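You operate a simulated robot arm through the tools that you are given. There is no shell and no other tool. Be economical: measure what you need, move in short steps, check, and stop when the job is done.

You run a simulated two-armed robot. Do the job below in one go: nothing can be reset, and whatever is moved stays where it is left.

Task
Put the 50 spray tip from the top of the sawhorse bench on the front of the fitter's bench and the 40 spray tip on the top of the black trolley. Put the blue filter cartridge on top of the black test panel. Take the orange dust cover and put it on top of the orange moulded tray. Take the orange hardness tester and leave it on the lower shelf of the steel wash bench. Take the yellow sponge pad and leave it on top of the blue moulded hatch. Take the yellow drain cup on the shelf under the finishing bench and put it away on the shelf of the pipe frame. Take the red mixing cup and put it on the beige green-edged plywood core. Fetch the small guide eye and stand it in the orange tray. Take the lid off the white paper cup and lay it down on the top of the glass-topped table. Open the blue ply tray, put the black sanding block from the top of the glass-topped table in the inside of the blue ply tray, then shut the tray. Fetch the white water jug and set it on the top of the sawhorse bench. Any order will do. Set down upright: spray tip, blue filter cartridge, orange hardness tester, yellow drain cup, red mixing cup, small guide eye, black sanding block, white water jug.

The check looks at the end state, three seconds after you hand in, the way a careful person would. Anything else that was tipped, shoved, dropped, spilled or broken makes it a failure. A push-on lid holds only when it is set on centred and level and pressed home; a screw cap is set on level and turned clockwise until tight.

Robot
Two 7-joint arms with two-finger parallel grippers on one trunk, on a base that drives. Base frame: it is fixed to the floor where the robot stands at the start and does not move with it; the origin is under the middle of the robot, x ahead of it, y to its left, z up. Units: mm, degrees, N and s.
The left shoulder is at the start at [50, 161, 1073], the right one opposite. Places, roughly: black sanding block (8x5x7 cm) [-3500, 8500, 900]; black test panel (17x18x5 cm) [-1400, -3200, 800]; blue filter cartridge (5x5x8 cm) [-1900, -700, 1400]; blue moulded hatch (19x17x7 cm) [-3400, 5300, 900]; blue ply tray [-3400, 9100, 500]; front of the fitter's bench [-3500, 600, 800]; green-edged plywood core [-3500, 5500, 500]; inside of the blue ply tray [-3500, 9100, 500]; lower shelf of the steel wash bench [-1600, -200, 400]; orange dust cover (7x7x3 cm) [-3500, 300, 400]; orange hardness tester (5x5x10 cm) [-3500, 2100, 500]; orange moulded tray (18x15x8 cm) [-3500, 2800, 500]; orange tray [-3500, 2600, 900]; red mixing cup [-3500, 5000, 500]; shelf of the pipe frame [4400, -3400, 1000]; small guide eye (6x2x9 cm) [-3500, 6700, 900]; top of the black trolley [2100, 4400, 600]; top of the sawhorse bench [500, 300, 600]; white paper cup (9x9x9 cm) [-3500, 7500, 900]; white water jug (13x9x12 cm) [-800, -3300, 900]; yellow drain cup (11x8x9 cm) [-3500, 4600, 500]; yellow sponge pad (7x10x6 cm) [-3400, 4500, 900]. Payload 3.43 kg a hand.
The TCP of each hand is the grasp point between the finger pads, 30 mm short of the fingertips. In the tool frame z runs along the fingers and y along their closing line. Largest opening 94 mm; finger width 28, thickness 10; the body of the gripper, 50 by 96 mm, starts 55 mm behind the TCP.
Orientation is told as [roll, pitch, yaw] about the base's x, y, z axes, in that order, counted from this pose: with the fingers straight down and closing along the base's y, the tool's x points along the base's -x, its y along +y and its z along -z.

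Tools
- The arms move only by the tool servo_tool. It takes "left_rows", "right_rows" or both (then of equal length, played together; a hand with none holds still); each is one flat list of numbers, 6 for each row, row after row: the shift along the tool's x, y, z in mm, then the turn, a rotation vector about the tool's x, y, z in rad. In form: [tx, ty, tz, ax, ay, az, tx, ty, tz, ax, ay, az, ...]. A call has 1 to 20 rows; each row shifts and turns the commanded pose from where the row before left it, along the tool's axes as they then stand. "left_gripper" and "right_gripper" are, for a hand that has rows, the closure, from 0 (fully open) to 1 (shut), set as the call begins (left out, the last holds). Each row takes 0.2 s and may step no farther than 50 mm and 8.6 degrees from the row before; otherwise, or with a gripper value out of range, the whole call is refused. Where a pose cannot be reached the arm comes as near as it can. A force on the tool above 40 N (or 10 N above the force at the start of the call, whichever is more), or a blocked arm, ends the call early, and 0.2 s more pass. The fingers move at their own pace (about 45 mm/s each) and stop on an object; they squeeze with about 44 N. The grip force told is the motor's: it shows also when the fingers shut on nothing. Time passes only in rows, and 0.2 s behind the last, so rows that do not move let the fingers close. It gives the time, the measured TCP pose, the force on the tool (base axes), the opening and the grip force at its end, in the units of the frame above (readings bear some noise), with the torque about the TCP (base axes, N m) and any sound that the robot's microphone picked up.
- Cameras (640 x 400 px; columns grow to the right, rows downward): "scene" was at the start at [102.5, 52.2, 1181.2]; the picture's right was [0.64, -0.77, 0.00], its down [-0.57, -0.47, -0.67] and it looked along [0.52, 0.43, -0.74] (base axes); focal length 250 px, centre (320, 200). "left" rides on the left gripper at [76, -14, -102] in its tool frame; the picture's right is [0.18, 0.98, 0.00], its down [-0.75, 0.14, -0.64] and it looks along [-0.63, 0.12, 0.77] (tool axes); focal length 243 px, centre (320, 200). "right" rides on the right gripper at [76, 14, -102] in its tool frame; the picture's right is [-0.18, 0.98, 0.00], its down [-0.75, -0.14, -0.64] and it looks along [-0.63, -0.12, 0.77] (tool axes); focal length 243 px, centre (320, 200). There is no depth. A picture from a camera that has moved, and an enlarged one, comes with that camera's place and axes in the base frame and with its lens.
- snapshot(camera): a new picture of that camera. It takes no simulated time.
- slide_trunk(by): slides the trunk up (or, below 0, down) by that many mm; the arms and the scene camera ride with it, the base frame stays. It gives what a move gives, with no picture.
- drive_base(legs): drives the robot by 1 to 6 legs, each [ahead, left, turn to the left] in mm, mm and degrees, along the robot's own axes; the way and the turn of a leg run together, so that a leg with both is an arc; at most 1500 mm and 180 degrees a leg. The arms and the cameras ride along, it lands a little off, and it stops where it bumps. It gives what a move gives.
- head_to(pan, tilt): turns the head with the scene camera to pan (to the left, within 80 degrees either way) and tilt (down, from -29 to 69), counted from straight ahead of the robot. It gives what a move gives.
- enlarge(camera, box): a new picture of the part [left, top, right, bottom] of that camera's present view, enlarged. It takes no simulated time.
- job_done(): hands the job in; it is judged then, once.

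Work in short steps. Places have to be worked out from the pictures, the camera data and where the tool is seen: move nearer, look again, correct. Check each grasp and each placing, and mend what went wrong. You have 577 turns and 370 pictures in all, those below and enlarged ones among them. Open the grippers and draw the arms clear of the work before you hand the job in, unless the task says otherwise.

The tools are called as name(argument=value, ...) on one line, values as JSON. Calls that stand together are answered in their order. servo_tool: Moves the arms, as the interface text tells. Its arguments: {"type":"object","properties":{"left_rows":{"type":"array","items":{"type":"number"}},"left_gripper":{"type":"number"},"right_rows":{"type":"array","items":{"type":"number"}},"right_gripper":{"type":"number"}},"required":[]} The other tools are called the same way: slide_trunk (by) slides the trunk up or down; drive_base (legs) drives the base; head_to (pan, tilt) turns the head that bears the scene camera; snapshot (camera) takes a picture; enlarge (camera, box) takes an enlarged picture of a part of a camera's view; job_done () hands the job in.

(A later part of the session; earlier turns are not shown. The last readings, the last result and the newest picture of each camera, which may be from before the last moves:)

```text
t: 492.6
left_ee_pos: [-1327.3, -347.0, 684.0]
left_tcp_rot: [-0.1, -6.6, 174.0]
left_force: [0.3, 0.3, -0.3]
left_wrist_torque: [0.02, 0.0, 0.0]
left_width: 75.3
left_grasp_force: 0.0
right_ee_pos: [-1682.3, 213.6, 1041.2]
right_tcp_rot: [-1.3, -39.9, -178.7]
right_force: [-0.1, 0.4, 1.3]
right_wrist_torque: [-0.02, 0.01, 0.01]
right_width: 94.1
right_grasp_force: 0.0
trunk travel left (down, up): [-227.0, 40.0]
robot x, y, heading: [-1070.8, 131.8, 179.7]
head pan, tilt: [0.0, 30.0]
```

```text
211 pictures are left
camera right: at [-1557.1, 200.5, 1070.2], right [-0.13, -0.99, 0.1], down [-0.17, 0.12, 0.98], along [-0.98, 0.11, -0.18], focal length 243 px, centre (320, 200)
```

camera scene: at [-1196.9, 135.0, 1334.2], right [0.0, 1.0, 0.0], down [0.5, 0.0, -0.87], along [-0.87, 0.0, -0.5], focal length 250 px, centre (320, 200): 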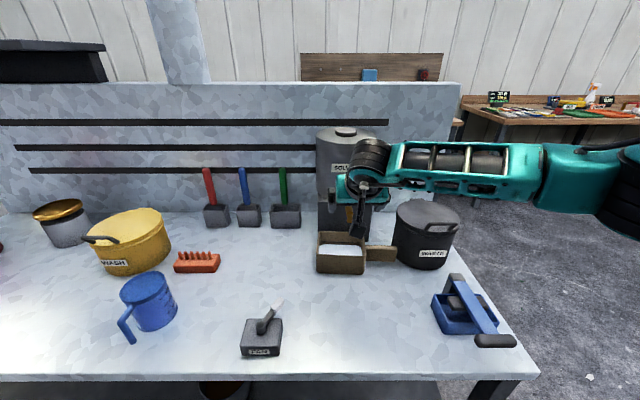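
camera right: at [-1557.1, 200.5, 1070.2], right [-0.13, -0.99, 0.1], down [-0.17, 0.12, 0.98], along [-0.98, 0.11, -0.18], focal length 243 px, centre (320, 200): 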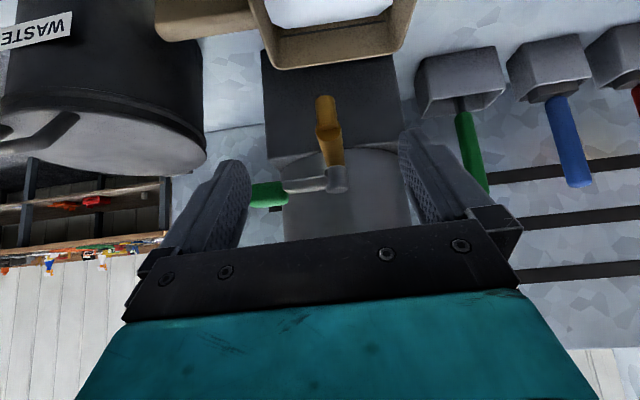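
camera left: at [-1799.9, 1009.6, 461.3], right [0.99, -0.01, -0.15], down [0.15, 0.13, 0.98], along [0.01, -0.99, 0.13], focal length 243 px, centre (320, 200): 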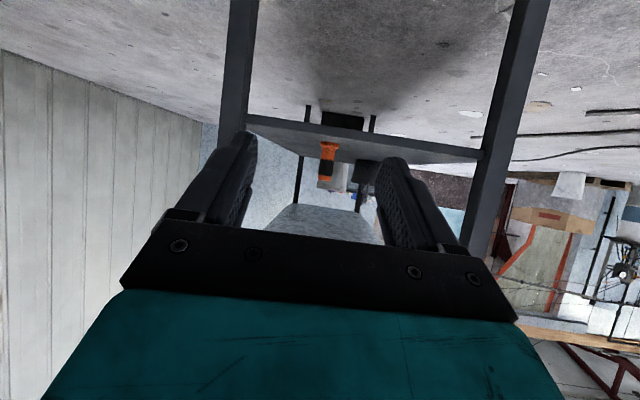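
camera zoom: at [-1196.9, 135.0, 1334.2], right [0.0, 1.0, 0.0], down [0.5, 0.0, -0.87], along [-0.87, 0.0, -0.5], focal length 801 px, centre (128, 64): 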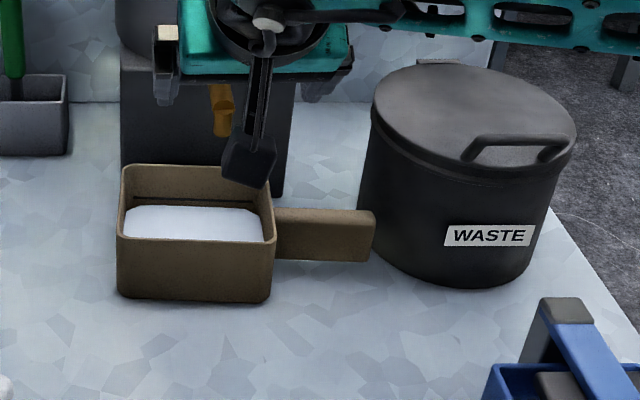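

The drip tray (tan scoop box) was likely pushed ~220 mm toward the tank; its original centre by earlier pictures was about (-1531,170). I'll drag it back: grip its south wall with the pitched hand. First position above it.

servo_tool(right_rows=[0, 29, 0, 0, 0, 0, 0, 29, 0, 0, 0, 0, 0, 28, 0, 0, 0, 0, -18, 0, 15, 0, 0, 0, -18, 0, 15, 0, 0, 0, 0, 0, 0, 0, 0, 0], right_gripper=0.45)

snapshot(camera="right")

```text
t: 494.0
left_ee_pos: [-1328.0, -348.1, 682.8]
left_tcp_rot: [-0.1, -6.7, 173.9]
left_force: [-0.4, -0.1, -0.6]
left_wrist_torque: [0.0, 0.01, -0.03]
left_width: 74.9
left_grasp_force: 0.1
right_ee_pos: [-1727.4, 128.4, 1040.1]
right_tcp_rot: [-1.3, -40.0, -178.8]
right_force: [0.6, 1.3, -1.1]
right_wrist_torque: [0.01, -0.01, -0.01]
right_width: 51.9
right_grasp_force: 0.1
trunk travel left (down, up): [-227.0, 40.0]
robot x, y, heading: [-1068.8, 131.5, 179.8]
head pan, tilt: [0.0, 30.0]
```

```text
210 pictures are left
camera right: at [-1604.0, 114.7, 1069.8], right [-0.13, -0.99, 0.1], down [-0.17, 0.12, 0.98], along [-0.98, 0.11, -0.18], focal length 243 px, centre (320, 200)
```

right: 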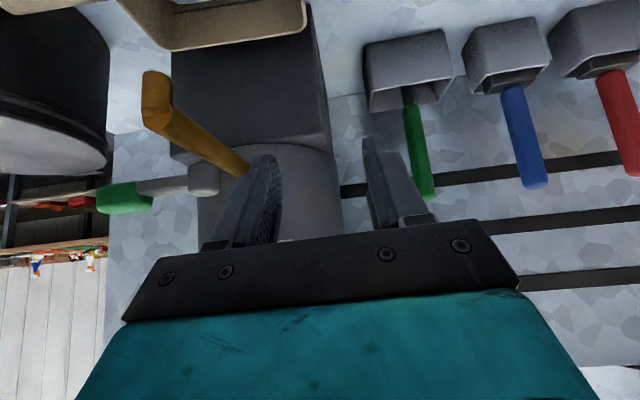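

Descend toward the tray's south wall, keeping clear of the tap.

servo_tool(right_rows=[20.8, 0, 24.8, 0, 0, 0, 20.8, 0, 24.8, 0, 0, 0, 20.8, 0, 24.8, 0, 0, 0, 18, 0, 21, 0, 0, 0, 0, 0, 0, 0, 0, 0])

snapshot(camera="right")

snapshot(camera="scene")

```text
t: 495.2
left_ee_pos: [-1327.2, -346.9, 684.0]
left_tcp_rot: [0.0, -6.8, 173.9]
left_force: [-0.1, 0.0, -0.6]
left_wrist_torque: [0.01, 0.0, -0.01]
left_width: 75.2
left_grasp_force: 0.1
right_ee_pos: [-1725.5, 129.0, 913.1]
right_tcp_rot: [-1.3, -39.9, -178.7]
right_force: [0.6, 0.0, -0.2]
right_wrist_torque: [0.03, 0.02, -0.01]
right_width: 51.8
right_grasp_force: 0.1
trunk travel left (down, up): [-227.0, 40.0]
robot x, y, heading: [-1069.3, 131.3, 179.9]
head pan, tilt: [0.0, 30.0]
```

```text
209 pictures are left
camera right: at [-1601.2, 115.2, 942.3], right [-0.13, -0.99, 0.1], down [-0.17, 0.12, 0.98], along [-0.98, 0.11, -0.18], focal length 243 px, centre (320, 200)
```

right: 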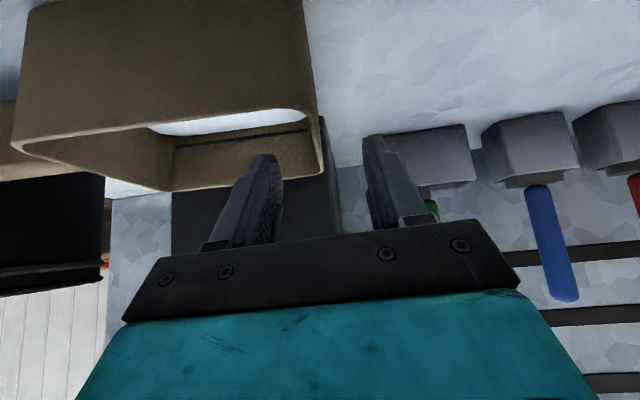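

```text
208 pictures are left
camera scene: at [-1196.9, 135.1, 1334.3], right [0.0, 1.0, 0.0], down [0.5, 0.0, -0.87], along [-0.87, 0.0, -0.5], focal length 250 px, centre (320, 200)
```

scene: 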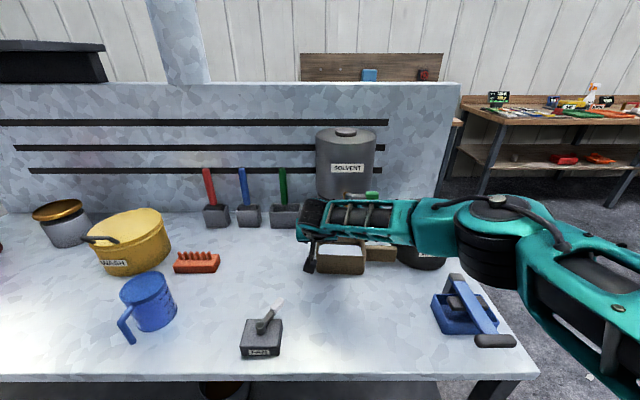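

The south wall lies between the fingers. Lower 34 and close.

servo_tool(right_rows=[11, 0, 13, 0, 0, 0, 11, 0, 13, 0, 0, 0, 0, 0, 0, 0, 0, 0])

servo_tool(right_rows=[0, 0, 0, 0, 0, 0, 0, 0, 0, 0, 0, 0, 0, 0, 0, 0, 0, 0, 0, 0, 0, 0, 0, 0], right_gripper=1)

snapshot(camera="right")

```text
t: 496.0
left_ee_pos: [-1327.0, -346.7, 682.0]
left_tcp_rot: [0.0, -6.8, 174.0]
left_force: [0.5, 0.5, -0.6]
left_wrist_torque: [0.01, 0.04, 0.02]
left_width: 75.2
left_grasp_force: 0.1
right_ee_pos: [-1727.8, 130.5, 881.7]
right_tcp_rot: [-1.3, -40.0, -178.7]
right_force: [0.1, -0.4, 0.2]
right_wrist_torque: [0.01, 0.01, 0.01]
right_width: 51.6
right_grasp_force: 0.0
trunk travel left (down, up): [-227.0, 40.0]
robot x, y, heading: [-1069.6, 132.7, 179.9]
head pan, tilt: [0.0, 30.0]
```

```text
t: 497.0
left_ee_pos: [-1328.0, -348.3, 684.1]
left_tcp_rot: [0.0, -6.9, 173.9]
left_force: [-0.2, -0.1, 0.2]
left_wrist_torque: [0.0, -0.01, 0.03]
left_width: 75.3
left_grasp_force: 0.1
right_ee_pos: [-1726.8, 130.0, 880.8]
right_tcp_rot: [-1.2, -40.0, -178.7]
right_force: [0.9, 0.0, 0.2]
right_wrist_torque: [-0.34, -0.05, 0.07]
right_width: 7.3
right_grasp_force: 40.0
trunk travel left (down, up): [-227.0, 40.0]
robot x, y, heading: [-1066.9, 133.9, 179.5]
head pan, tilt: [0.0, 30.0]
```

```text
207 pictures are left
camera right: at [-1602.6, 116.7, 909.5], right [-0.13, -0.99, 0.1], down [-0.17, 0.12, 0.98], along [-0.98, 0.11, -0.18], focal length 243 px, centre (320, 200)
```

right: 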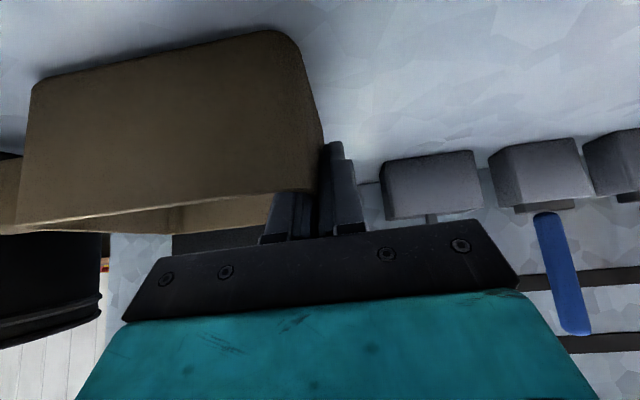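

Gripped (7 mm wall). Drag it back 222 mm by driving backward.

drive_base(legs=[[-222, 0, 0]])

snapshot(camera="scene")

```text
t: 498.6
left_ee_pos: [-1109.9, -348.3, 683.8]
left_tcp_rot: [0.0, -6.9, 173.8]
left_force: [0.1, 0.2, 0.9]
left_wrist_torque: [0.0, -0.03, 0.0]
left_width: 75.3
left_grasp_force: 0.1
right_ee_pos: [-1508.0, 130.9, 880.3]
right_tcp_rot: [-1.4, -40.0, -178.9]
right_force: [-0.5, -0.8, -0.5]
right_wrist_torque: [-0.33, -0.15, 0.03]
right_width: 6.9
right_grasp_force: 41.2
trunk travel left (down, up): [-227.0, 40.0]
robot x, y, heading: [-850.2, 133.3, 179.5]
head pan, tilt: [0.0, 30.0]
```

```text
206 pictures are left
camera scene: at [-977.3, 134.6, 1334.3], right [0.01, 1.0, 0.0], down [0.5, 0.0, -0.87], along [-0.87, 0.01, -0.5], focal length 250 px, centre (320, 200)
```

scene: 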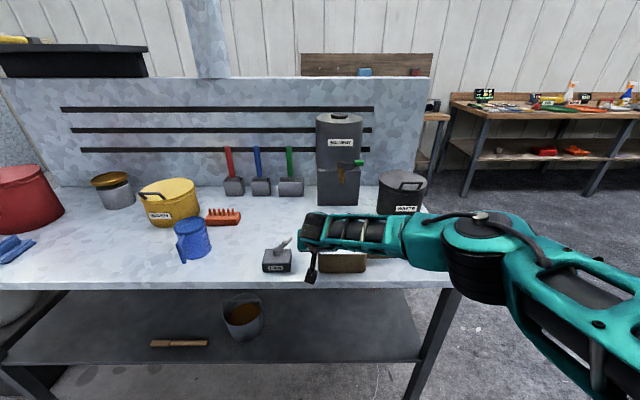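

Dragged. Release and lift off, then view to compare with the earlier layout.

servo_tool(right_rows=[0, 0, 0, 0, 0, 0, 0, 0, 0, 0, 0, 0, 0, 0, 0, 0, 0, 0], right_gripper=0.45)

servo_tool(right_rows=[-13, 0, -15, 0, 0, 0, -20, 0, -25, 0, 0, 0, -26, 0, -30, 0, 0, 0, -26, 0, -30, 0, 0, 0, 0, 0, 0, 0, 0, 0])

drive_base(legs=[[-150, 0, 0], [0, -1250, 0], [350, 0, 0]])

head_to(pan=62, tilt=32)

snapshot(camera="scene")

```text
t: 499.4
left_ee_pos: [-1110.4, -347.6, 684.5]
left_tcp_rot: [0.1, -6.7, 173.8]
left_force: [1.0, -0.3, 0.1]
left_wrist_torque: [0.0, -0.01, -0.01]
left_width: 75.3
left_grasp_force: 0.2
right_ee_pos: [-1507.4, 131.2, 880.5]
right_tcp_rot: [-1.4, -39.8, -178.9]
right_force: [-0.5, -0.8, -0.2]
right_wrist_torque: [0.02, 0.0, 0.01]
right_width: 51.9
right_grasp_force: 0.0
trunk travel left (down, up): [-227.0, 40.0]
robot x, y, heading: [-851.6, 131.5, 179.7]
head pan, tilt: [0.0, 30.0]
```

```text
t: 500.6
left_ee_pos: [-1109.5, -347.1, 683.4]
left_tcp_rot: [0.0, -6.7, 173.8]
left_force: [0.0, 0.2, 0.4]
left_wrist_torque: [0.0, 0.01, -0.01]
left_width: 74.9
left_grasp_force: 0.1
right_ee_pos: [-1510.6, 130.1, 1012.8]
right_tcp_rot: [-1.2, -39.9, -178.8]
right_force: [0.1, 0.5, -0.1]
right_wrist_torque: [-0.04, -0.02, 0.0]
right_width: 51.8
right_grasp_force: 0.1
trunk travel left (down, up): [-227.0, 40.0]
robot x, y, heading: [-851.1, 134.9, 179.5]
head pan, tilt: [0.0, 30.0]
```

```text
t: 509.8
left_ee_pos: [-1295.8, 892.3, 684.0]
left_tcp_rot: [0.0, -6.7, 174.3]
left_force: [-0.5, -0.2, 0.1]
left_wrist_torque: [-0.02, 0.0, -0.02]
left_width: 75.1
left_grasp_force: 0.0
right_ee_pos: [-1700.3, 1364.2, 1012.9]
right_tcp_rot: [-1.3, -39.9, -178.5]
right_force: [0.2, 0.1, 0.1]
right_wrist_torque: [0.01, -0.01, -0.01]
right_width: 51.5
right_grasp_force: 0.0
trunk travel left (down, up): [-227.0, 40.0]
robot x, y, heading: [-1038.5, 1371.2, -179.9]
head pan, tilt: [0.0, 30.0]
```

```text
t: 511.1
left_ee_pos: [-1297.7, 890.4, 683.4]
left_tcp_rot: [0.0, -6.7, 174.3]
left_force: [0.0, -0.1, -0.2]
left_wrist_torque: [-0.01, -0.01, 0.03]
left_width: 75.1
left_grasp_force: 0.1
right_ee_pos: [-1700.6, 1364.1, 1014.4]
right_tcp_rot: [-1.3, -39.8, -178.5]
right_force: [-0.9, 0.0, 0.0]
right_wrist_torque: [-0.05, 0.03, 0.02]
right_width: 51.7
right_grasp_force: 0.1
trunk travel left (down, up): [-227.0, 40.0]
robot x, y, heading: [-1036.5, 1369.4, -179.9]
head pan, tilt: [62.0, 32.0]
```

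```text
205 pictures are left
camera scene: at [-1119.6, 1294.9, 1331.1], right [-0.88, 0.47, 0.0], down [0.25, 0.47, -0.85], along [-0.4, -0.75, -0.53], focal length 250 px, centre (320, 200)
```

scene: 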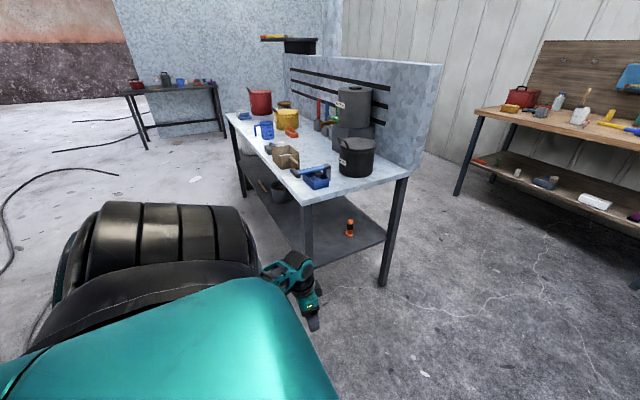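

The layout looks like before, tester standing below. Continue to the finishing bench.

drive_base(legs=[[0, -700, 0], [1300, 0, 0], [0, -1230, 0], [0, -1230, 0]])

head_to(pan=0, tilt=30)

snapshot(camera="scene")

```text
t: 532.6
left_ee_pos: [-2606.7, 4034.5, 683.6]
left_tcp_rot: [0.1, -6.8, 175.3]
left_force: [-0.7, 0.3, -0.4]
left_wrist_torque: [-0.03, 0.02, 0.0]
left_width: 75.1
left_grasp_force: 0.1
right_ee_pos: [-3020.3, 4500.8, 1013.7]
right_tcp_rot: [-1.2, -39.9, -177.4]
right_force: [0.4, 0.9, -0.3]
right_wrist_torque: [0.01, -0.02, -0.01]
right_width: 51.5
right_grasp_force: 0.1
trunk travel left (down, up): [-227.0, 40.0]
robot x, y, heading: [-2354.0, 4526.1, -178.7]
head pan, tilt: [62.0, 32.0]
```

```text
t: 534.0
left_ee_pos: [-2606.5, 4034.4, 683.2]
left_tcp_rot: [0.0, -6.7, 175.3]
left_force: [0.4, -0.5, 0.1]
left_wrist_torque: [0.01, 0.02, -0.01]
left_width: 75.0
left_grasp_force: 0.0
right_ee_pos: [-3020.8, 4500.2, 1012.7]
right_tcp_rot: [-1.2, -39.8, -177.3]
right_force: [0.6, 0.0, 0.4]
right_wrist_torque: [-0.01, 0.03, 0.01]
right_width: 51.8
right_grasp_force: 0.1
trunk travel left (down, up): [-227.0, 40.0]
robot x, y, heading: [-2356.6, 4519.7, -178.8]
head pan, tilt: [0.0, 30.0]
```

```text
204 pictures are left
camera scene: at [-2486.9, 4519.9, 1334.3], right [-0.02, 1.0, 0.0], down [0.5, 0.01, -0.87], along [-0.87, -0.02, -0.5], focal length 250 px, centre (320, 200)
```

scene: 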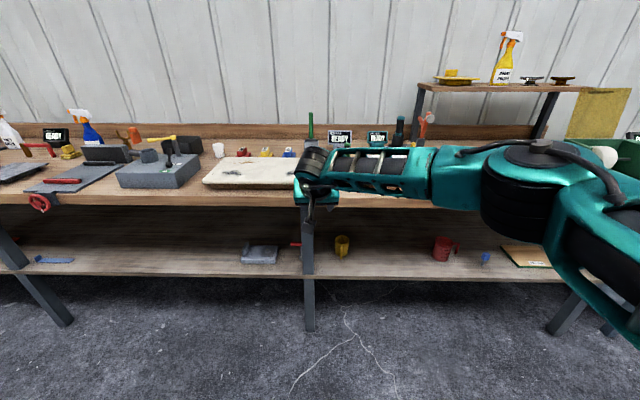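

Retract the right hand to see the bench top.

servo_tool(right_rows=[32, -15, -27, 0, 0.1, 0, 32, -15, -27, 0, 0.1, 0, 32, -15, -27, 0, 0.1, 0, 32, -15, -27, 0, 0.1, 0, 20, 0, -30, 0, 0.1, 0, 10, 0, -30, 0, 0.1, 0])

snapshot(camera="scene")

```text
t: 535.4
left_ee_pos: [-2607.3, 4034.5, 683.9]
left_tcp_rot: [0.0, -6.6, 175.3]
left_force: [0.4, 0.0, -0.8]
left_wrist_torque: [0.0, 0.03, 0.01]
left_width: 75.4
left_grasp_force: 0.0
right_ee_pos: [-2812.3, 4568.4, 1090.5]
right_tcp_rot: [-1.0, -5.4, -178.1]
right_force: [0.7, -0.3, 0.2]
right_wrist_torque: [-0.02, -0.01, 0.0]
right_width: 51.8
right_grasp_force: 0.0
trunk travel left (down, up): [-227.0, 40.0]
robot x, y, heading: [-2359.8, 4522.1, -178.9]
head pan, tilt: [0.0, 30.0]
```

```text
203 pictures are left
camera scene: at [-2486.7, 4519.9, 1334.3], right [-0.02, 1.0, 0.0], down [0.5, 0.01, -0.87], along [-0.87, -0.02, -0.5], focal length 250 px, centre (320, 200)
```

scene: 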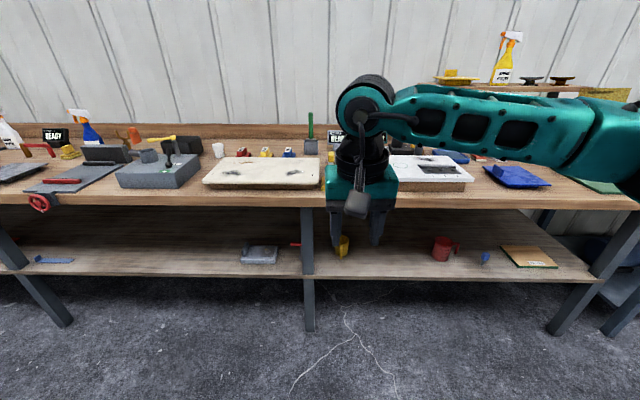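

drive_base(legs=[[0, -400, -1]])

snapshot(camera="scene")

```text
t: 537.9
left_ee_pos: [-2620.2, 4441.6, 684.4]
left_tcp_rot: [0.0, -6.7, 174.2]
left_force: [-0.4, 0.1, 0.5]
left_wrist_torque: [-0.02, 0.01, 0.02]
left_width: 75.2
left_grasp_force: 0.0
right_ee_pos: [-2815.7, 4978.9, 1089.3]
right_tcp_rot: [-1.0, -5.6, -179.4]
right_force: [-0.2, -0.1, -0.3]
right_wrist_torque: [0.0, 0.01, 0.0]
right_width: 51.7
right_grasp_force: 0.2
trunk travel left (down, up): [-227.0, 40.0]
robot x, y, heading: [-2360.5, 4919.1, 180.0]
head pan, tilt: [0.0, 30.0]
```

```text
202 pictures are left
camera scene: at [-2490.6, 4924.5, 1334.3], right [0.0, 1.0, 0.0], down [0.5, 0.0, -0.87], along [-0.87, 0.0, -0.5], focal length 250 px, centre (320, 200)
```

scene: 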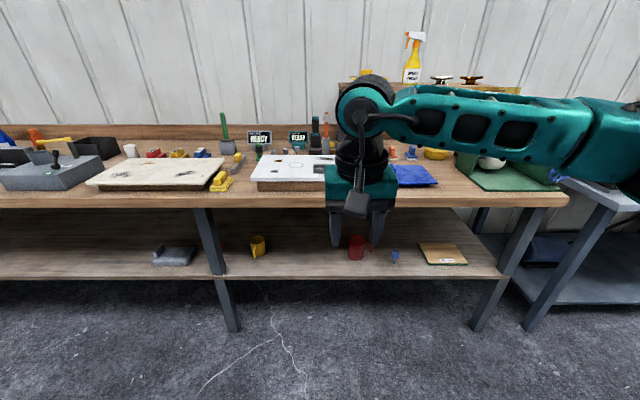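

Zoom on the sponge, hatch and shelf items.

enlarge(camera="scene", box=[180, 150, 310, 230])

enlarge(camera="scene", box=[370, 150, 480, 210])

enlarge(camera="scene", box=[230, 220, 480, 290])

```text
4.92 times, centred on (245, 190) of scene
camera zoom: at [-2490.6, 4924.5, 1334.3], right [0.0, 1.0, 0.0], down [0.5, 0.0, -0.87], along [-0.87, 0.0, -0.5], focal length 1233 px, centre (689, 249)
```

zoom: 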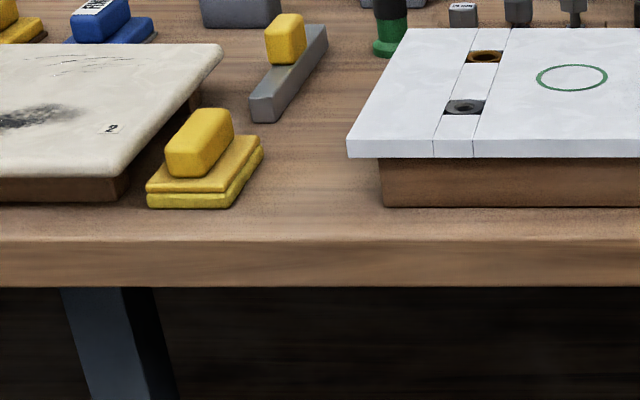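

```text
5.82 times, centred on (425, 180) of scene
camera zoom: at [-2490.6, 4924.5, 1334.3], right [0.0, 1.0, 0.0], down [0.5, 0.0, -0.87], along [-0.87, 0.0, -0.5], focal length 1457 px, centre (-291, 316)
```

zoom: 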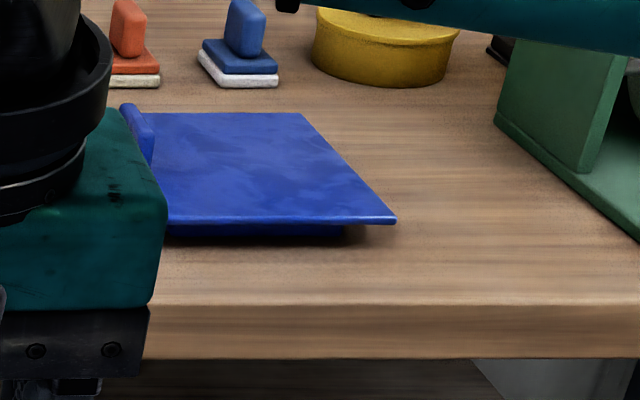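

```text
2.56 times, centred on (355, 255) of scene
camera zoom: at [-2490.6, 4924.5, 1334.3], right [0.0, 1.0, 0.0], down [0.5, 0.0, -0.87], along [-0.87, 0.0, -0.5], focal length 641 px, centre (230, 59)
```

zoom: 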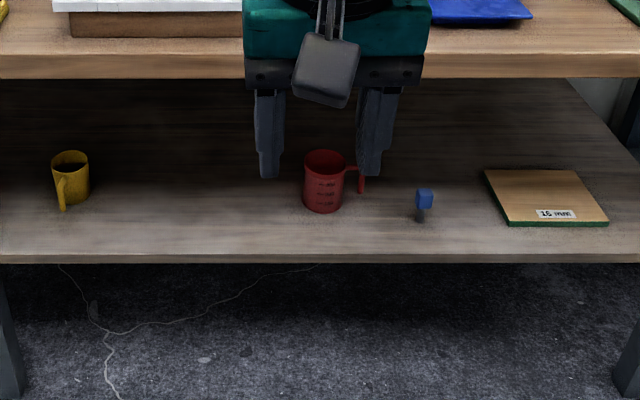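

Sponge ≈ (-3435,4514); hatch top ≈ (-3470,5300,900). Drive so the right hand is over the sponge.

drive_base(legs=[[0, 464, 0], [600, 0, 0]])

snapshot(camera="right")

```text
t: 543.7
left_ee_pos: [-3218.0, 3968.7, 684.3]
left_tcp_rot: [0.0, -6.7, 174.6]
left_force: [-1.3, -0.4, -0.7]
left_wrist_torque: [-0.03, 0.0, -0.01]
left_width: 74.9
left_grasp_force: 0.0
right_ee_pos: [-3416.7, 4504.5, 1090.5]
right_tcp_rot: [-1.1, -5.5, -179.0]
right_force: [0.1, 0.5, -0.5]
right_wrist_torque: [0.02, 0.02, -0.01]
right_width: 51.6
right_grasp_force: 0.1
trunk travel left (down, up): [-227.0, 40.0]
robot x, y, heading: [-2964.1, 4449.0, -179.6]
head pan, tilt: [0.0, 30.0]
```

```text
198 pictures are left
camera right: at [-3330.8, 4490.8, 1183.9], right [-0.17, -0.99, 0.0], down [-0.69, 0.12, 0.71], along [-0.7, 0.12, -0.7], focal length 243 px, centre (320, 200)
```

right: 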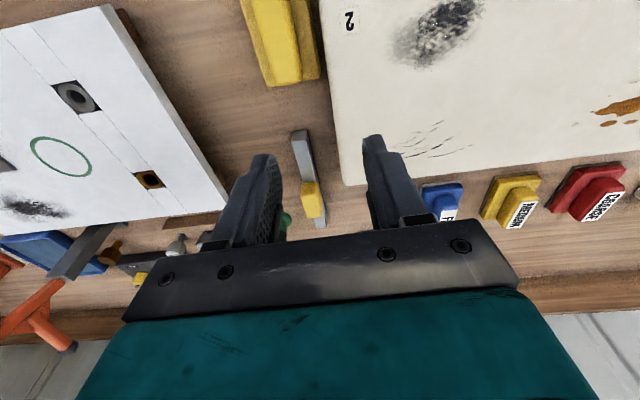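

The sponge is a bit nearer. Move the hand back 60 and right 25, level it, and look again.

servo_tool(right_rows=[30, -13, 0, 0, 0.05, 0, 30, -13, 0, 0, 0.045, 0, 0, 0, 30, 0, 0, 0, 0, 0, 30, 0, 0, 0, 0, 0, 0, 0, 0, 0])

snapshot(camera="right")

```text
t: 544.9
left_ee_pos: [-3217.3, 3967.7, 682.8]
left_tcp_rot: [0.0, -6.7, 174.6]
left_force: [0.4, -0.3, 0.6]
left_wrist_torque: [0.01, -0.05, -0.02]
left_width: 75.3
left_grasp_force: 0.0
right_ee_pos: [-3356.5, 4533.6, 1026.9]
right_tcp_rot: [-0.9, -0.1, -179.1]
right_force: [-0.5, -0.1, 0.4]
right_wrist_torque: [0.0, -0.04, 0.0]
right_width: 51.5
right_grasp_force: 0.0
trunk travel left (down, up): [-227.0, 40.0]
robot x, y, heading: [-2961.7, 4452.9, -180.1]
head pan, tilt: [0.0, 30.0]
```

```text
197 pictures are left
camera right: at [-3280.1, 4518.8, 1128.3], right [-0.17, -0.99, -0.02], down [-0.75, 0.12, 0.65], along [-0.63, 0.12, -0.76], focal length 243 px, centre (320, 200)
```

right: 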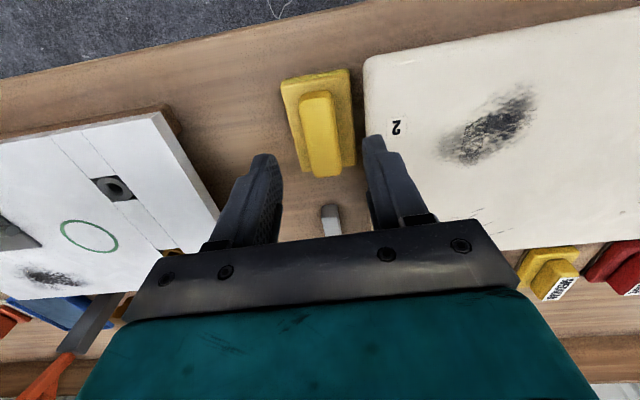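

Align over the handle and descend; the slab beside leaves ~9 mm.

servo_tool(right_rows=[-10, -2.5, 20, 0, 0, 0, -10, -2.5, 25, 0, 0, 0, 0, 0, 30, 0, 0, 0, 0, 0, 20, 0, 0, 0, 0, 0, 0, 0, 0, 0])

snapshot(camera="right")

```text
t: 546.1
left_ee_pos: [-3218.1, 3968.6, 684.3]
left_tcp_rot: [0.0, -6.9, 174.6]
left_force: [0.6, -0.7, 0.5]
left_wrist_torque: [0.0, 0.03, -0.01]
left_width: 75.3
left_grasp_force: 0.2
right_ee_pos: [-3377.2, 4540.4, 933.0]
right_tcp_rot: [-0.9, -0.3, -178.9]
right_force: [1.6, 1.6, 14.1]
right_wrist_torque: [-0.34, -0.11, 0.09]
right_width: 50.7
right_grasp_force: 0.2
trunk travel left (down, up): [-227.0, 40.0]
robot x, y, heading: [-2961.5, 4450.5, -179.8]
head pan, tilt: [0.0, 30.0]
```

```text
196 pictures are left
camera right: at [-3299.9, 4525.4, 1033.6], right [-0.17, -0.99, -0.01], down [-0.75, 0.12, 0.65], along [-0.64, 0.12, -0.76], focal length 243 px, centre (320, 200)
```

right: 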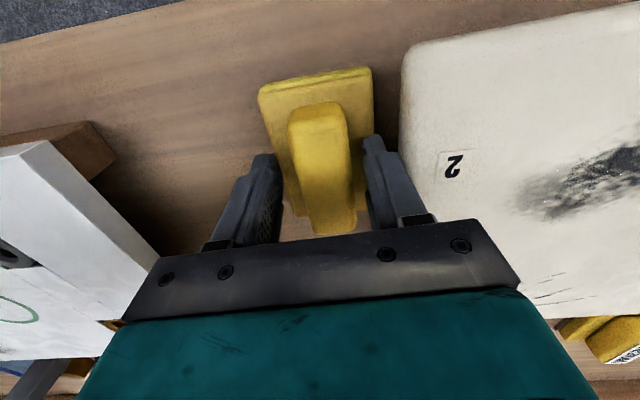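

Fingertips touch the pad base. Rise 3 mm, close, lift.

servo_tool(right_rows=[0, 0, -4, 0, 0, 0, 0, 0, 0, 0, 0, 0])

servo_tool(right_rows=[0, 0, 0, 0, 0, 0, 0, 0, 0, 0, 0, 0, 0, 0, 0, 0, 0, 0], right_gripper=1)

servo_tool(right_rows=[0, 0, -20, 0, 0, 0, 0, 0, -40, 0, 0, 0, 0, 0, -40, 0, 0, 0, 0, 0, -30, 0, 0, 0])

snapshot(camera="right")

```text
t: 546.7
left_ee_pos: [-3219.5, 3967.3, 683.7]
left_tcp_rot: [0.1, -6.7, 174.5]
left_force: [0.3, 0.1, 0.4]
left_wrist_torque: [0.01, 0.02, 0.02]
left_width: 75.2
left_grasp_force: 0.0
right_ee_pos: [-3377.3, 4538.9, 934.5]
right_tcp_rot: [-1.0, -0.2, -179.1]
right_force: [-1.0, -1.0, 0.3]
right_wrist_torque: [0.0, -0.02, 0.03]
right_width: 51.8
right_grasp_force: 0.1
trunk travel left (down, up): [-227.0, 40.0]
robot x, y, heading: [-2963.1, 4450.2, -179.7]
head pan, tilt: [0.0, 30.0]
```

```text
t: 547.5
left_ee_pos: [-3219.2, 3969.0, 684.6]
left_tcp_rot: [0.0, -6.7, 174.5]
left_force: [0.5, -0.4, 0.0]
left_wrist_torque: [0.03, -0.02, -0.01]
left_width: 75.2
left_grasp_force: 0.1
right_ee_pos: [-3377.3, 4538.7, 935.8]
right_tcp_rot: [-0.9, -0.2, -179.1]
right_force: [1.1, 0.4, 6.5]
right_wrist_torque: [0.27, -0.19, -0.1]
right_width: 31.1
right_grasp_force: 43.8
trunk travel left (down, up): [-227.0, 40.0]
robot x, y, heading: [-2962.9, 4454.6, -180.1]
head pan, tilt: [0.0, 30.0]
```

```text
t: 548.5
left_ee_pos: [-3217.4, 3968.9, 683.5]
left_tcp_rot: [-0.1, -6.6, 174.6]
left_force: [-0.8, 0.4, -0.9]
left_wrist_torque: [0.0, 0.0, -0.01]
left_width: 75.4
left_grasp_force: 0.0
right_ee_pos: [-3378.2, 4536.9, 1066.3]
right_tcp_rot: [-0.9, -0.1, -179.0]
right_force: [0.0, -0.2, -1.7]
right_wrist_torque: [0.01, -0.04, 0.02]
right_width: 30.1
right_grasp_force: 43.9
trunk travel left (down, up): [-227.0, 40.0]
robot x, y, heading: [-2960.2, 4448.6, -179.6]
head pan, tilt: [0.0, 30.0]
```

```text
195 pictures are left
camera right: at [-3300.9, 4522.5, 1167.4], right [-0.17, -0.99, -0.02], down [-0.76, 0.12, 0.65], along [-0.63, 0.12, -0.76], focal length 243 px, centre (320, 200)
```

right: 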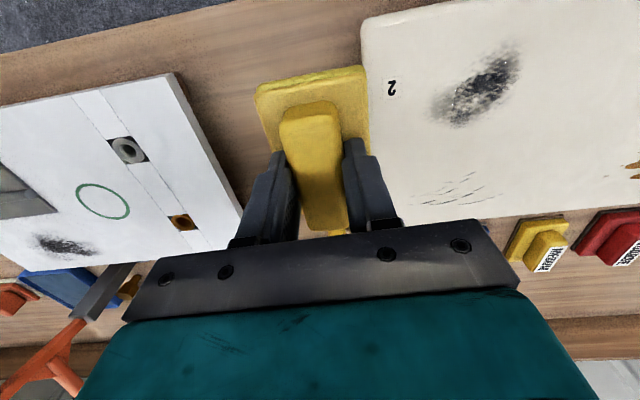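

Sponge held. Move to the blue hatch.

drive_base(legs=[[-350, 0, 0], [0, -763, 0], [330, 0, 0]])

snapshot(camera="right")

snapshot(camera="scene")

```text
t: 556.3
left_ee_pos: [-3208.9, 4757.5, 682.6]
left_tcp_rot: [0.0, -6.7, 173.8]
left_force: [-0.3, 0.5, -0.8]
left_wrist_torque: [0.0, -0.02, -0.01]
left_width: 75.3
left_grasp_force: 0.1
right_ee_pos: [-3362.3, 5327.5, 1064.4]
right_tcp_rot: [-1.1, -0.1, -179.7]
right_force: [0.1, 0.0, -0.5]
right_wrist_torque: [-0.02, -0.04, -0.02]
right_width: 28.7
right_grasp_force: 44.0
trunk travel left (down, up): [-227.0, 40.0]
robot x, y, heading: [-2949.2, 5233.0, 179.9]
head pan, tilt: [0.0, 30.0]
```

```text
194 pictures are left
camera right: at [-3285.9, 5311.7, 1166.9], right [-0.18, -0.98, -0.02], down [-0.75, 0.13, 0.65], along [-0.63, 0.13, -0.76], focal length 243 px, centre (320, 200)
```

right: 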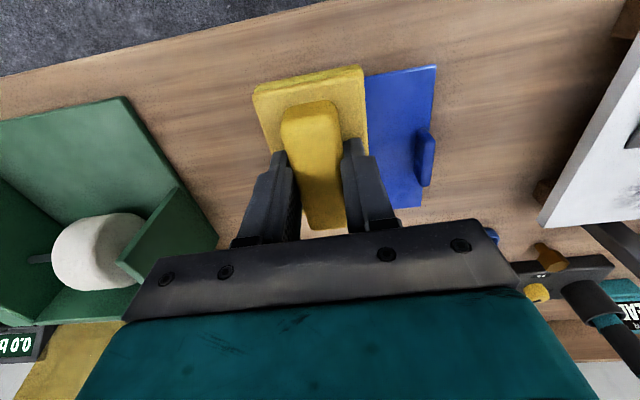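

```text
193 pictures are left
camera scene: at [-3077.4, 5239.0, 1334.2], right [0.01, 1.0, 0.0], down [0.5, 0.0, -0.87], along [-0.87, 0.0, -0.5], focal length 250 px, centre (320, 200)
```

scene: 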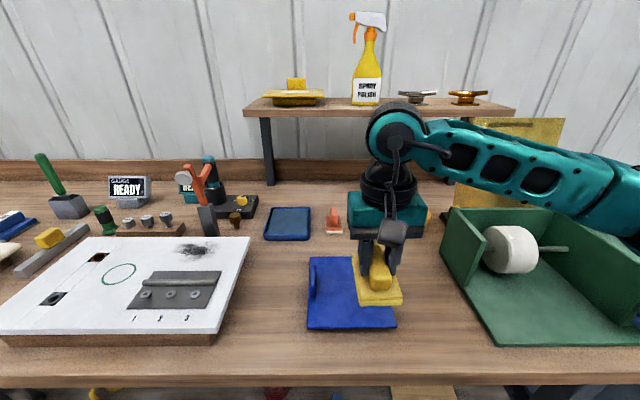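

Hatch centre ≈ (-3453,5303). Drive 45 closer and 22 left, then extend 45.

drive_base(legs=[[45, 22, 0]])

servo_tool(right_rows=[-22, 0, 0, 0, 0, 0, -22, 0, 20, 0, 0, 0, 0, 0, 20, 0, 0, 0, 0, 0, 0, 0, 0, 0])

snapshot(camera="scene")

snapshot(camera="right")

```text
t: 557.2
left_ee_pos: [-3253.0, 4736.0, 681.5]
left_tcp_rot: [-0.1, -6.6, 173.9]
left_force: [0.8, -0.1, 0.1]
left_wrist_torque: [0.03, -0.02, -0.04]
left_width: 75.2
left_grasp_force: 0.0
right_ee_pos: [-3405.6, 5305.5, 1065.8]
right_tcp_rot: [-1.0, -0.1, -179.6]
right_force: [-0.3, -0.1, -0.6]
right_wrist_torque: [0.0, -0.06, -0.01]
right_width: 29.0
right_grasp_force: 43.8
trunk travel left (down, up): [-227.0, 40.0]
robot x, y, heading: [-2992.0, 5215.9, 179.9]
head pan, tilt: [0.0, 30.0]
```

```text
t: 558.2
left_ee_pos: [-3251.8, 4736.3, 683.4]
left_tcp_rot: [-0.1, -6.6, 173.8]
left_force: [0.2, 0.4, 0.1]
left_wrist_torque: [0.04, -0.02, -0.03]
left_width: 75.3
left_grasp_force: 0.1
right_ee_pos: [-3450.1, 5307.4, 1026.4]
right_tcp_rot: [-1.0, -0.1, -179.6]
right_force: [0.1, -0.4, -0.5]
right_wrist_torque: [0.02, 0.0, 0.04]
right_width: 29.0
right_grasp_force: 44.1
trunk travel left (down, up): [-227.0, 40.0]
robot x, y, heading: [-2994.5, 5213.8, 179.6]
head pan, tilt: [0.0, 30.0]
```

```text
192 pictures are left
camera scene: at [-3120.6, 5217.6, 1334.3], right [0.01, 1.0, 0.0], down [0.5, 0.0, -0.87], along [-0.87, 0.0, -0.5], focal length 250 px, centre (320, 200)
```

scene: 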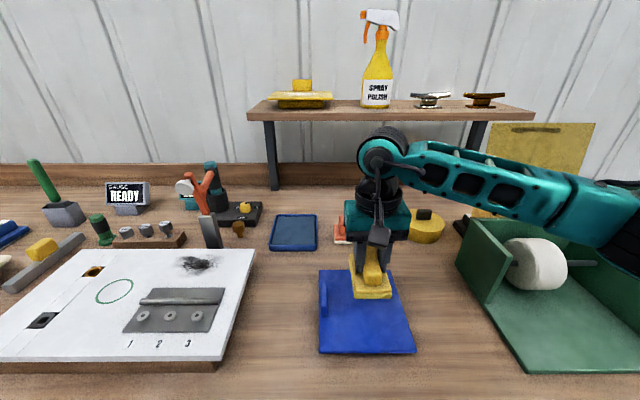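

```text
191 pictures are left
camera right: at [-3373.6, 5291.6, 1127.2], right [-0.18, -0.98, -0.02], down [-0.75, 0.12, 0.65], along [-0.63, 0.13, -0.76], focal length 243 px, centre (320, 200)
```

right: 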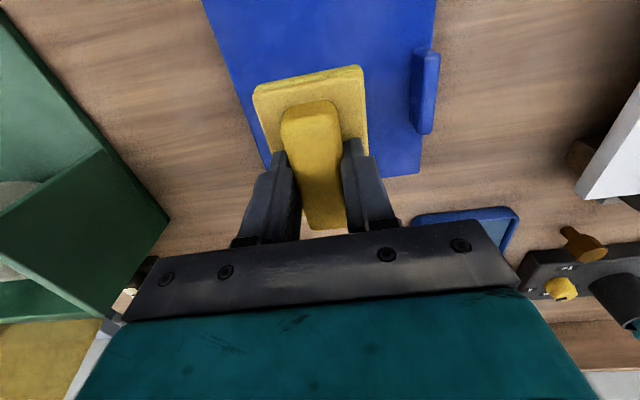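

Centred. Lower to contact.

servo_tool(right_rows=[0, 0, 25, 0, 0, 0, 0, 0, 15, 0, 0, 0, 0, 0, 4, 0, 0, 0, 0, 0, 4, 0, 0, 0, 0, 0, 4, 0, 0, 0, 0, 0, 4, 0, 0, 0, 0, 0, 4, 0, 0, 0, 0, 0, 4, 0, 0, 0, 0, 0, 0, 0, 0, 0])

```text
t: 560.2
left_ee_pos: [-3251.0, 4735.6, 684.1]
left_tcp_rot: [0.0, -6.6, 173.8]
left_force: [0.0, 0.1, -0.1]
left_wrist_torque: [-0.02, -0.01, -0.01]
left_width: 75.3
left_grasp_force: 0.1
right_ee_pos: [-3450.6, 5307.9, 963.2]
right_tcp_rot: [-0.9, -0.4, -179.6]
right_force: [-1.8, 1.7, 20.0]
right_wrist_torque: [-0.5, -0.72, 0.0]
right_width: 28.9
right_grasp_force: 43.8
trunk travel left (down, up): [-227.0, 40.0]
robot x, y, heading: [-2992.6, 5216.4, 179.8]
head pan, tilt: [0.0, 30.0]
```

Contact. Release and rise.

servo_tool(right_rows=[0, 0, -2, 0, 0, 0, 0, 0, 0, 0, 0, 0, 0, 0, 0, 0, 0, 0], right_gripper=0.4)

servo_tool(right_rows=[0, 0, -20, 0, 0, 0, 0, 0, -40, 0, 0, 0, 0, 0, -40, 0, 0, 0, 0, 0, -30, 0, 0, 0])

snapshot(camera="right")

```text
t: 561.0
left_ee_pos: [-3252.3, 4736.7, 682.8]
left_tcp_rot: [0.0, -6.7, 173.9]
left_force: [-0.7, 0.7, -0.5]
left_wrist_torque: [0.0, 0.0, -0.01]
left_width: 75.2
left_grasp_force: 0.1
right_ee_pos: [-3449.9, 5307.0, 963.1]
right_tcp_rot: [-1.0, 0.0, -179.7]
right_force: [0.8, -0.3, -1.0]
right_wrist_torque: [-0.02, -0.01, 0.0]
right_width: 56.4
right_grasp_force: 0.0
trunk travel left (down, up): [-227.0, 40.0]
robot x, y, heading: [-2988.3, 5215.7, 179.4]
head pan, tilt: [0.0, 30.0]
```

```text
t: 562.0
left_ee_pos: [-3251.0, 4734.3, 684.3]
left_tcp_rot: [0.0, -6.7, 174.0]
left_force: [-0.3, -0.5, 0.1]
left_wrist_torque: [0.01, 0.02, -0.02]
left_width: 75.3
left_grasp_force: 0.1
right_ee_pos: [-3451.7, 5305.8, 1094.4]
right_tcp_rot: [-1.0, -0.1, -179.6]
right_force: [-0.1, 0.2, 0.3]
right_wrist_torque: [0.03, 0.01, 0.0]
right_width: 56.4
right_grasp_force: 0.0
trunk travel left (down, up): [-227.0, 40.0]
robot x, y, heading: [-2989.3, 5214.0, 179.8]
head pan, tilt: [0.0, 30.0]
```

```text
190 pictures are left
camera right: at [-3373.2, 5289.5, 1196.5], right [-0.18, -0.98, -0.02], down [-0.75, 0.13, 0.65], along [-0.63, 0.13, -0.76], focal length 243 px, centre (320, 200)
```

right: 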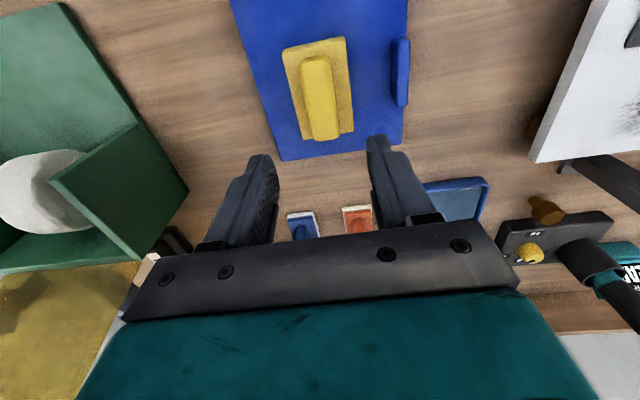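

Sponge rests on the hatch. Next the red mixing cup on the lower shelf, with the left arm. Back off, lower the trunk, and extend the left hand pitched 45°.

drive_base(legs=[[-560, 0, 0], [0, -140, 0]])

slide_trunk(by=-227)

servo_tool(left_rows=[-40, 0, 0, 0, 0, 0, -40, 0, 0, 0, 0, 0, -40, 0, 0, 0, 0, 0, -40, 0, 0, 0, 0, 0, -40, -10, 0, 0, 0, 0, -40, -20, 0, 0, 0, 0, -20, -35, 10, 0, 0, 0, -20, -35, 10, 0, 0, 0, -20, -35, 10, 0, 0, 0, -10, -35, 10, 0, 0, 0, 0, 0, 0, 0, -0.13, 0, 0, 0, 0, 0, -0.13, 0, 0, 0, 0, 0, -0.13, 0, 0, 0, 0, 0, -0.13, 0, 0, 0, 0, 0, -0.13, 0], left_gripper=0.35)

head_to(pan=15, tilt=40)

snapshot(camera="scene")

```text
t: 566.2
left_ee_pos: [-2691.3, 4871.5, 683.9]
left_tcp_rot: [0.1, -6.7, 174.0]
left_force: [0.1, 0.3, 0.4]
left_wrist_torque: [0.0, 0.01, 0.0]
left_width: 75.0
left_grasp_force: 0.0
right_ee_pos: [-2890.4, 5440.5, 1095.4]
right_tcp_rot: [-1.1, 0.0, -179.4]
right_force: [0.5, 0.2, -1.0]
right_wrist_torque: [-0.02, 0.04, 0.02]
right_width: 56.5
right_grasp_force: 0.0
trunk travel left (down, up): [-227.0, 40.0]
robot x, y, heading: [-2433.5, 5349.8, 180.1]
head pan, tilt: [0.0, 30.0]
```

```text
t: 568.6
left_ee_pos: [-2692.3, 4871.5, 457.3]
left_tcp_rot: [0.0, -6.7, 174.1]
left_force: [0.1, 0.7, 0.3]
left_wrist_torque: [0.0, -0.02, -0.03]
left_width: 74.9
left_grasp_force: 0.2
right_ee_pos: [-2892.2, 5438.8, 867.6]
right_tcp_rot: [-1.0, -0.1, -179.5]
right_force: [0.2, 0.4, 1.2]
right_wrist_torque: [0.0, -0.01, -0.02]
right_width: 56.5
right_grasp_force: 0.1
trunk travel left (down, up): [0.0, 267.0]
robot x, y, heading: [-2434.7, 5348.7, 179.9]
head pan, tilt: [0.0, 30.0]
```

```text
t: 571.8
left_ee_pos: [-2983.1, 5072.2, 453.9]
left_tcp_rot: [-0.2, -44.1, 174.1]
left_force: [-0.3, 0.4, -0.2]
left_wrist_torque: [-0.03, 0.05, -0.01]
left_width: 61.1
left_grasp_force: 0.0
right_ee_pos: [-2891.2, 5439.5, 867.5]
right_tcp_rot: [-0.9, -0.1, -179.5]
right_force: [-0.2, 0.3, 0.4]
right_wrist_torque: [0.0, -0.03, -0.03]
right_width: 56.5
right_grasp_force: 0.1
trunk travel left (down, up): [0.0, 267.0]
robot x, y, heading: [-2433.0, 5345.9, 179.7]
head pan, tilt: [0.0, 30.0]
```

```text
t: 572.5
left_ee_pos: [-2984.2, 5072.0, 452.6]
left_tcp_rot: [0.0, -44.0, 174.0]
left_force: [0.1, 0.0, -1.2]
left_wrist_torque: [-0.03, -0.01, -0.01]
left_width: 61.2
left_grasp_force: 0.0
right_ee_pos: [-2891.2, 5439.5, 868.3]
right_tcp_rot: [-1.0, -0.1, -179.5]
right_force: [-0.3, 0.9, -0.1]
right_wrist_torque: [-0.01, -0.01, -0.03]
right_width: 56.6
right_grasp_force: 0.0
trunk travel left (down, up): [0.0, 267.0]
robot x, y, heading: [-2430.6, 5350.7, 179.9]
head pan, tilt: [15.0, 40.0]
```

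```text
189 pictures are left
camera scene: at [-2552.8, 5331.7, 1092.3], right [-0.26, 0.97, 0.0], down [0.62, 0.16, -0.77], along [-0.74, -0.2, -0.64], focal length 250 px, centre (320, 200)
```

scene: 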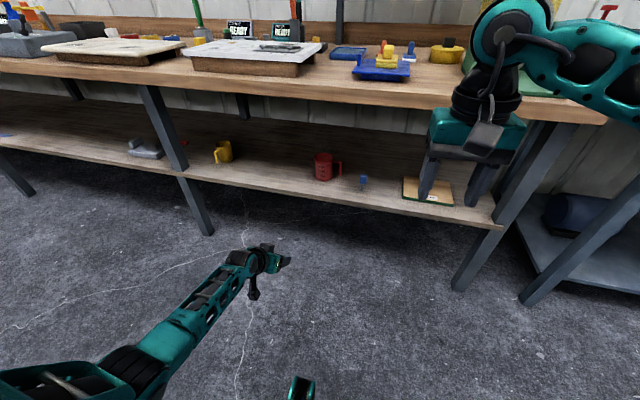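

Right hand must rise clear of the bench; the left hand: flatten to ~55° and yaw ~45° right so its fingers avoid the cup's handle.

servo_tool(right_rows=[0, 0, -40, 0, 0, 0, 0, 0, -40, 0, 0, 0, 0, 0, -40, 0, 0, 0, 0, 0, -40, 0, 0, 0, 0, 0, 0, 0, 0, 0, 0, 0, 0, 0, 0, 0, 0, 0, 0, 0, 0, 0, 0, 0, 0, 0, 0, 0, 0, 0, 0, 0, 0, 0, 0, 0, 0, 0, 0, 0], left_rows=[-25, 0, -22, 0, -0.1, 0, -25, 0, -22, 0, -0.1, 0, -15, 0, -10, 0, 0, 0, 0, 0, 0, 0.105, 0, 0.073, 0, 0, 0, 0.105, 0, 0.073, 0, 0, 0, 0.105, 0, 0.073, 0, 0, 0, 0.105, 0, 0.073, 0, 0, 0, 0.105, 0, 0.073, 0, 0, 0, 0.105, 0, 0.073, 0, 0, 0, 0, 0, 0], left_gripper=0)

snapshot(camera="scene")

```text
t: 574.7
left_ee_pos: [-2986.0, 5072.0, 538.2]
left_tcp_rot: [0.1, -55.4, 129.9]
left_force: [-0.4, 0.2, -0.7]
left_wrist_torque: [-0.01, 0.02, -0.01]
left_width: 93.8
left_grasp_force: 0.1
right_ee_pos: [-2890.6, 5435.6, 1026.1]
right_tcp_rot: [-1.0, -0.1, -179.5]
right_force: [-0.1, 0.6, 0.2]
right_wrist_torque: [0.0, -0.03, 0.01]
right_width: 56.3
right_grasp_force: 0.0
trunk travel left (down, up): [0.0, 267.0]
robot x, y, heading: [-2432.7, 5352.7, 179.9]
head pan, tilt: [15.0, 40.0]
```

```text
188 pictures are left
camera scene: at [-2552.8, 5331.6, 1092.2], right [-0.26, 0.97, 0.0], down [0.62, 0.16, -0.77], along [-0.74, -0.2, -0.64], focal length 250 px, centre (320, 200)
```

scene: 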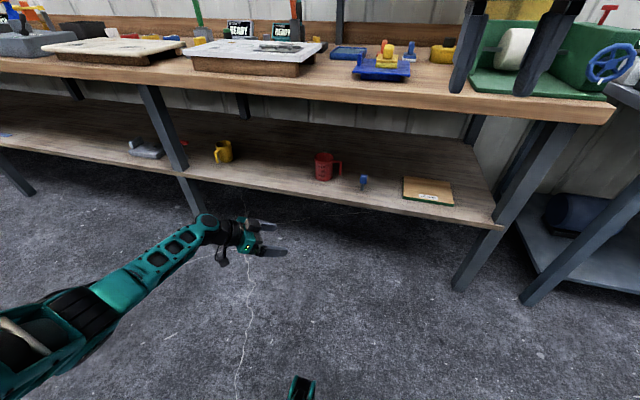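

Excellent. Now drive so the hand sits ~100 mm short of the cup along its pointing direction.

drive_base(legs=[[400, 39, 0]])

snapshot(camera="left")

snapshot(camera="scene")

```text
t: 577.2
left_ee_pos: [-3387.9, 5034.4, 537.1]
left_tcp_rot: [0.1, -55.4, 130.0]
left_force: [-0.2, 0.6, 0.3]
left_wrist_torque: [0.0, -0.03, 0.02]
left_width: 93.9
left_grasp_force: 0.1
right_ee_pos: [-3292.5, 5398.5, 1028.0]
right_tcp_rot: [-1.0, -0.2, -179.5]
right_force: [-0.6, 0.0, 0.0]
right_wrist_torque: [-0.01, -0.02, -0.02]
right_width: 56.6
right_grasp_force: 0.1
trunk travel left (down, up): [0.0, 267.0]
robot x, y, heading: [-2834.2, 5313.8, 179.8]
head pan, tilt: [15.0, 40.0]
```

```text
187 pictures are left
camera left: at [-3294.2, 4946.1, 531.8], right [-0.68, -0.71, -0.15], down [-0.04, -0.17, 0.99], along [-0.73, 0.68, 0.08], focal length 243 px, centre (320, 200)
```

left: 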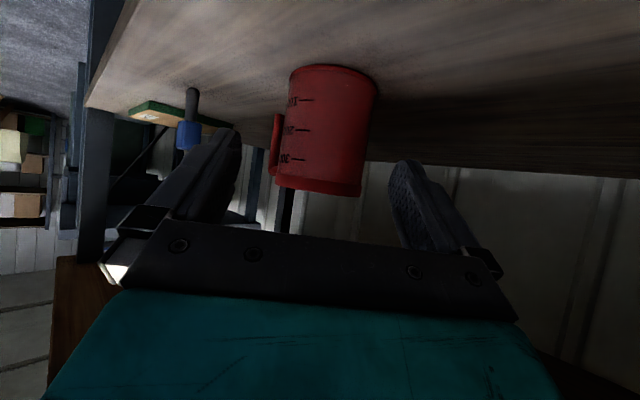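

```text
186 pictures are left
camera scene: at [-2953.5, 5294.0, 1092.2], right [-0.26, 0.97, 0.0], down [0.62, 0.17, -0.77], along [-0.74, -0.2, -0.64], focal length 250 px, centre (320, 200)
```

scene: 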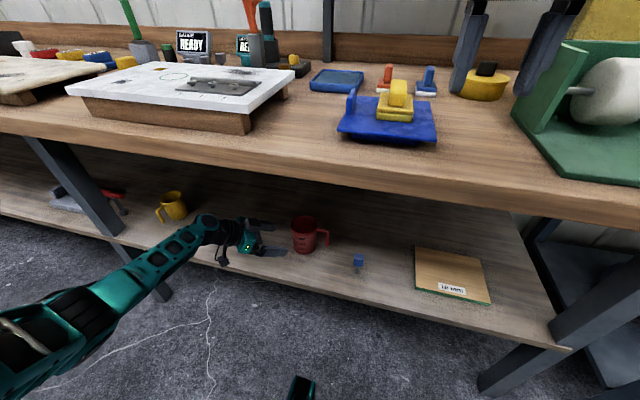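

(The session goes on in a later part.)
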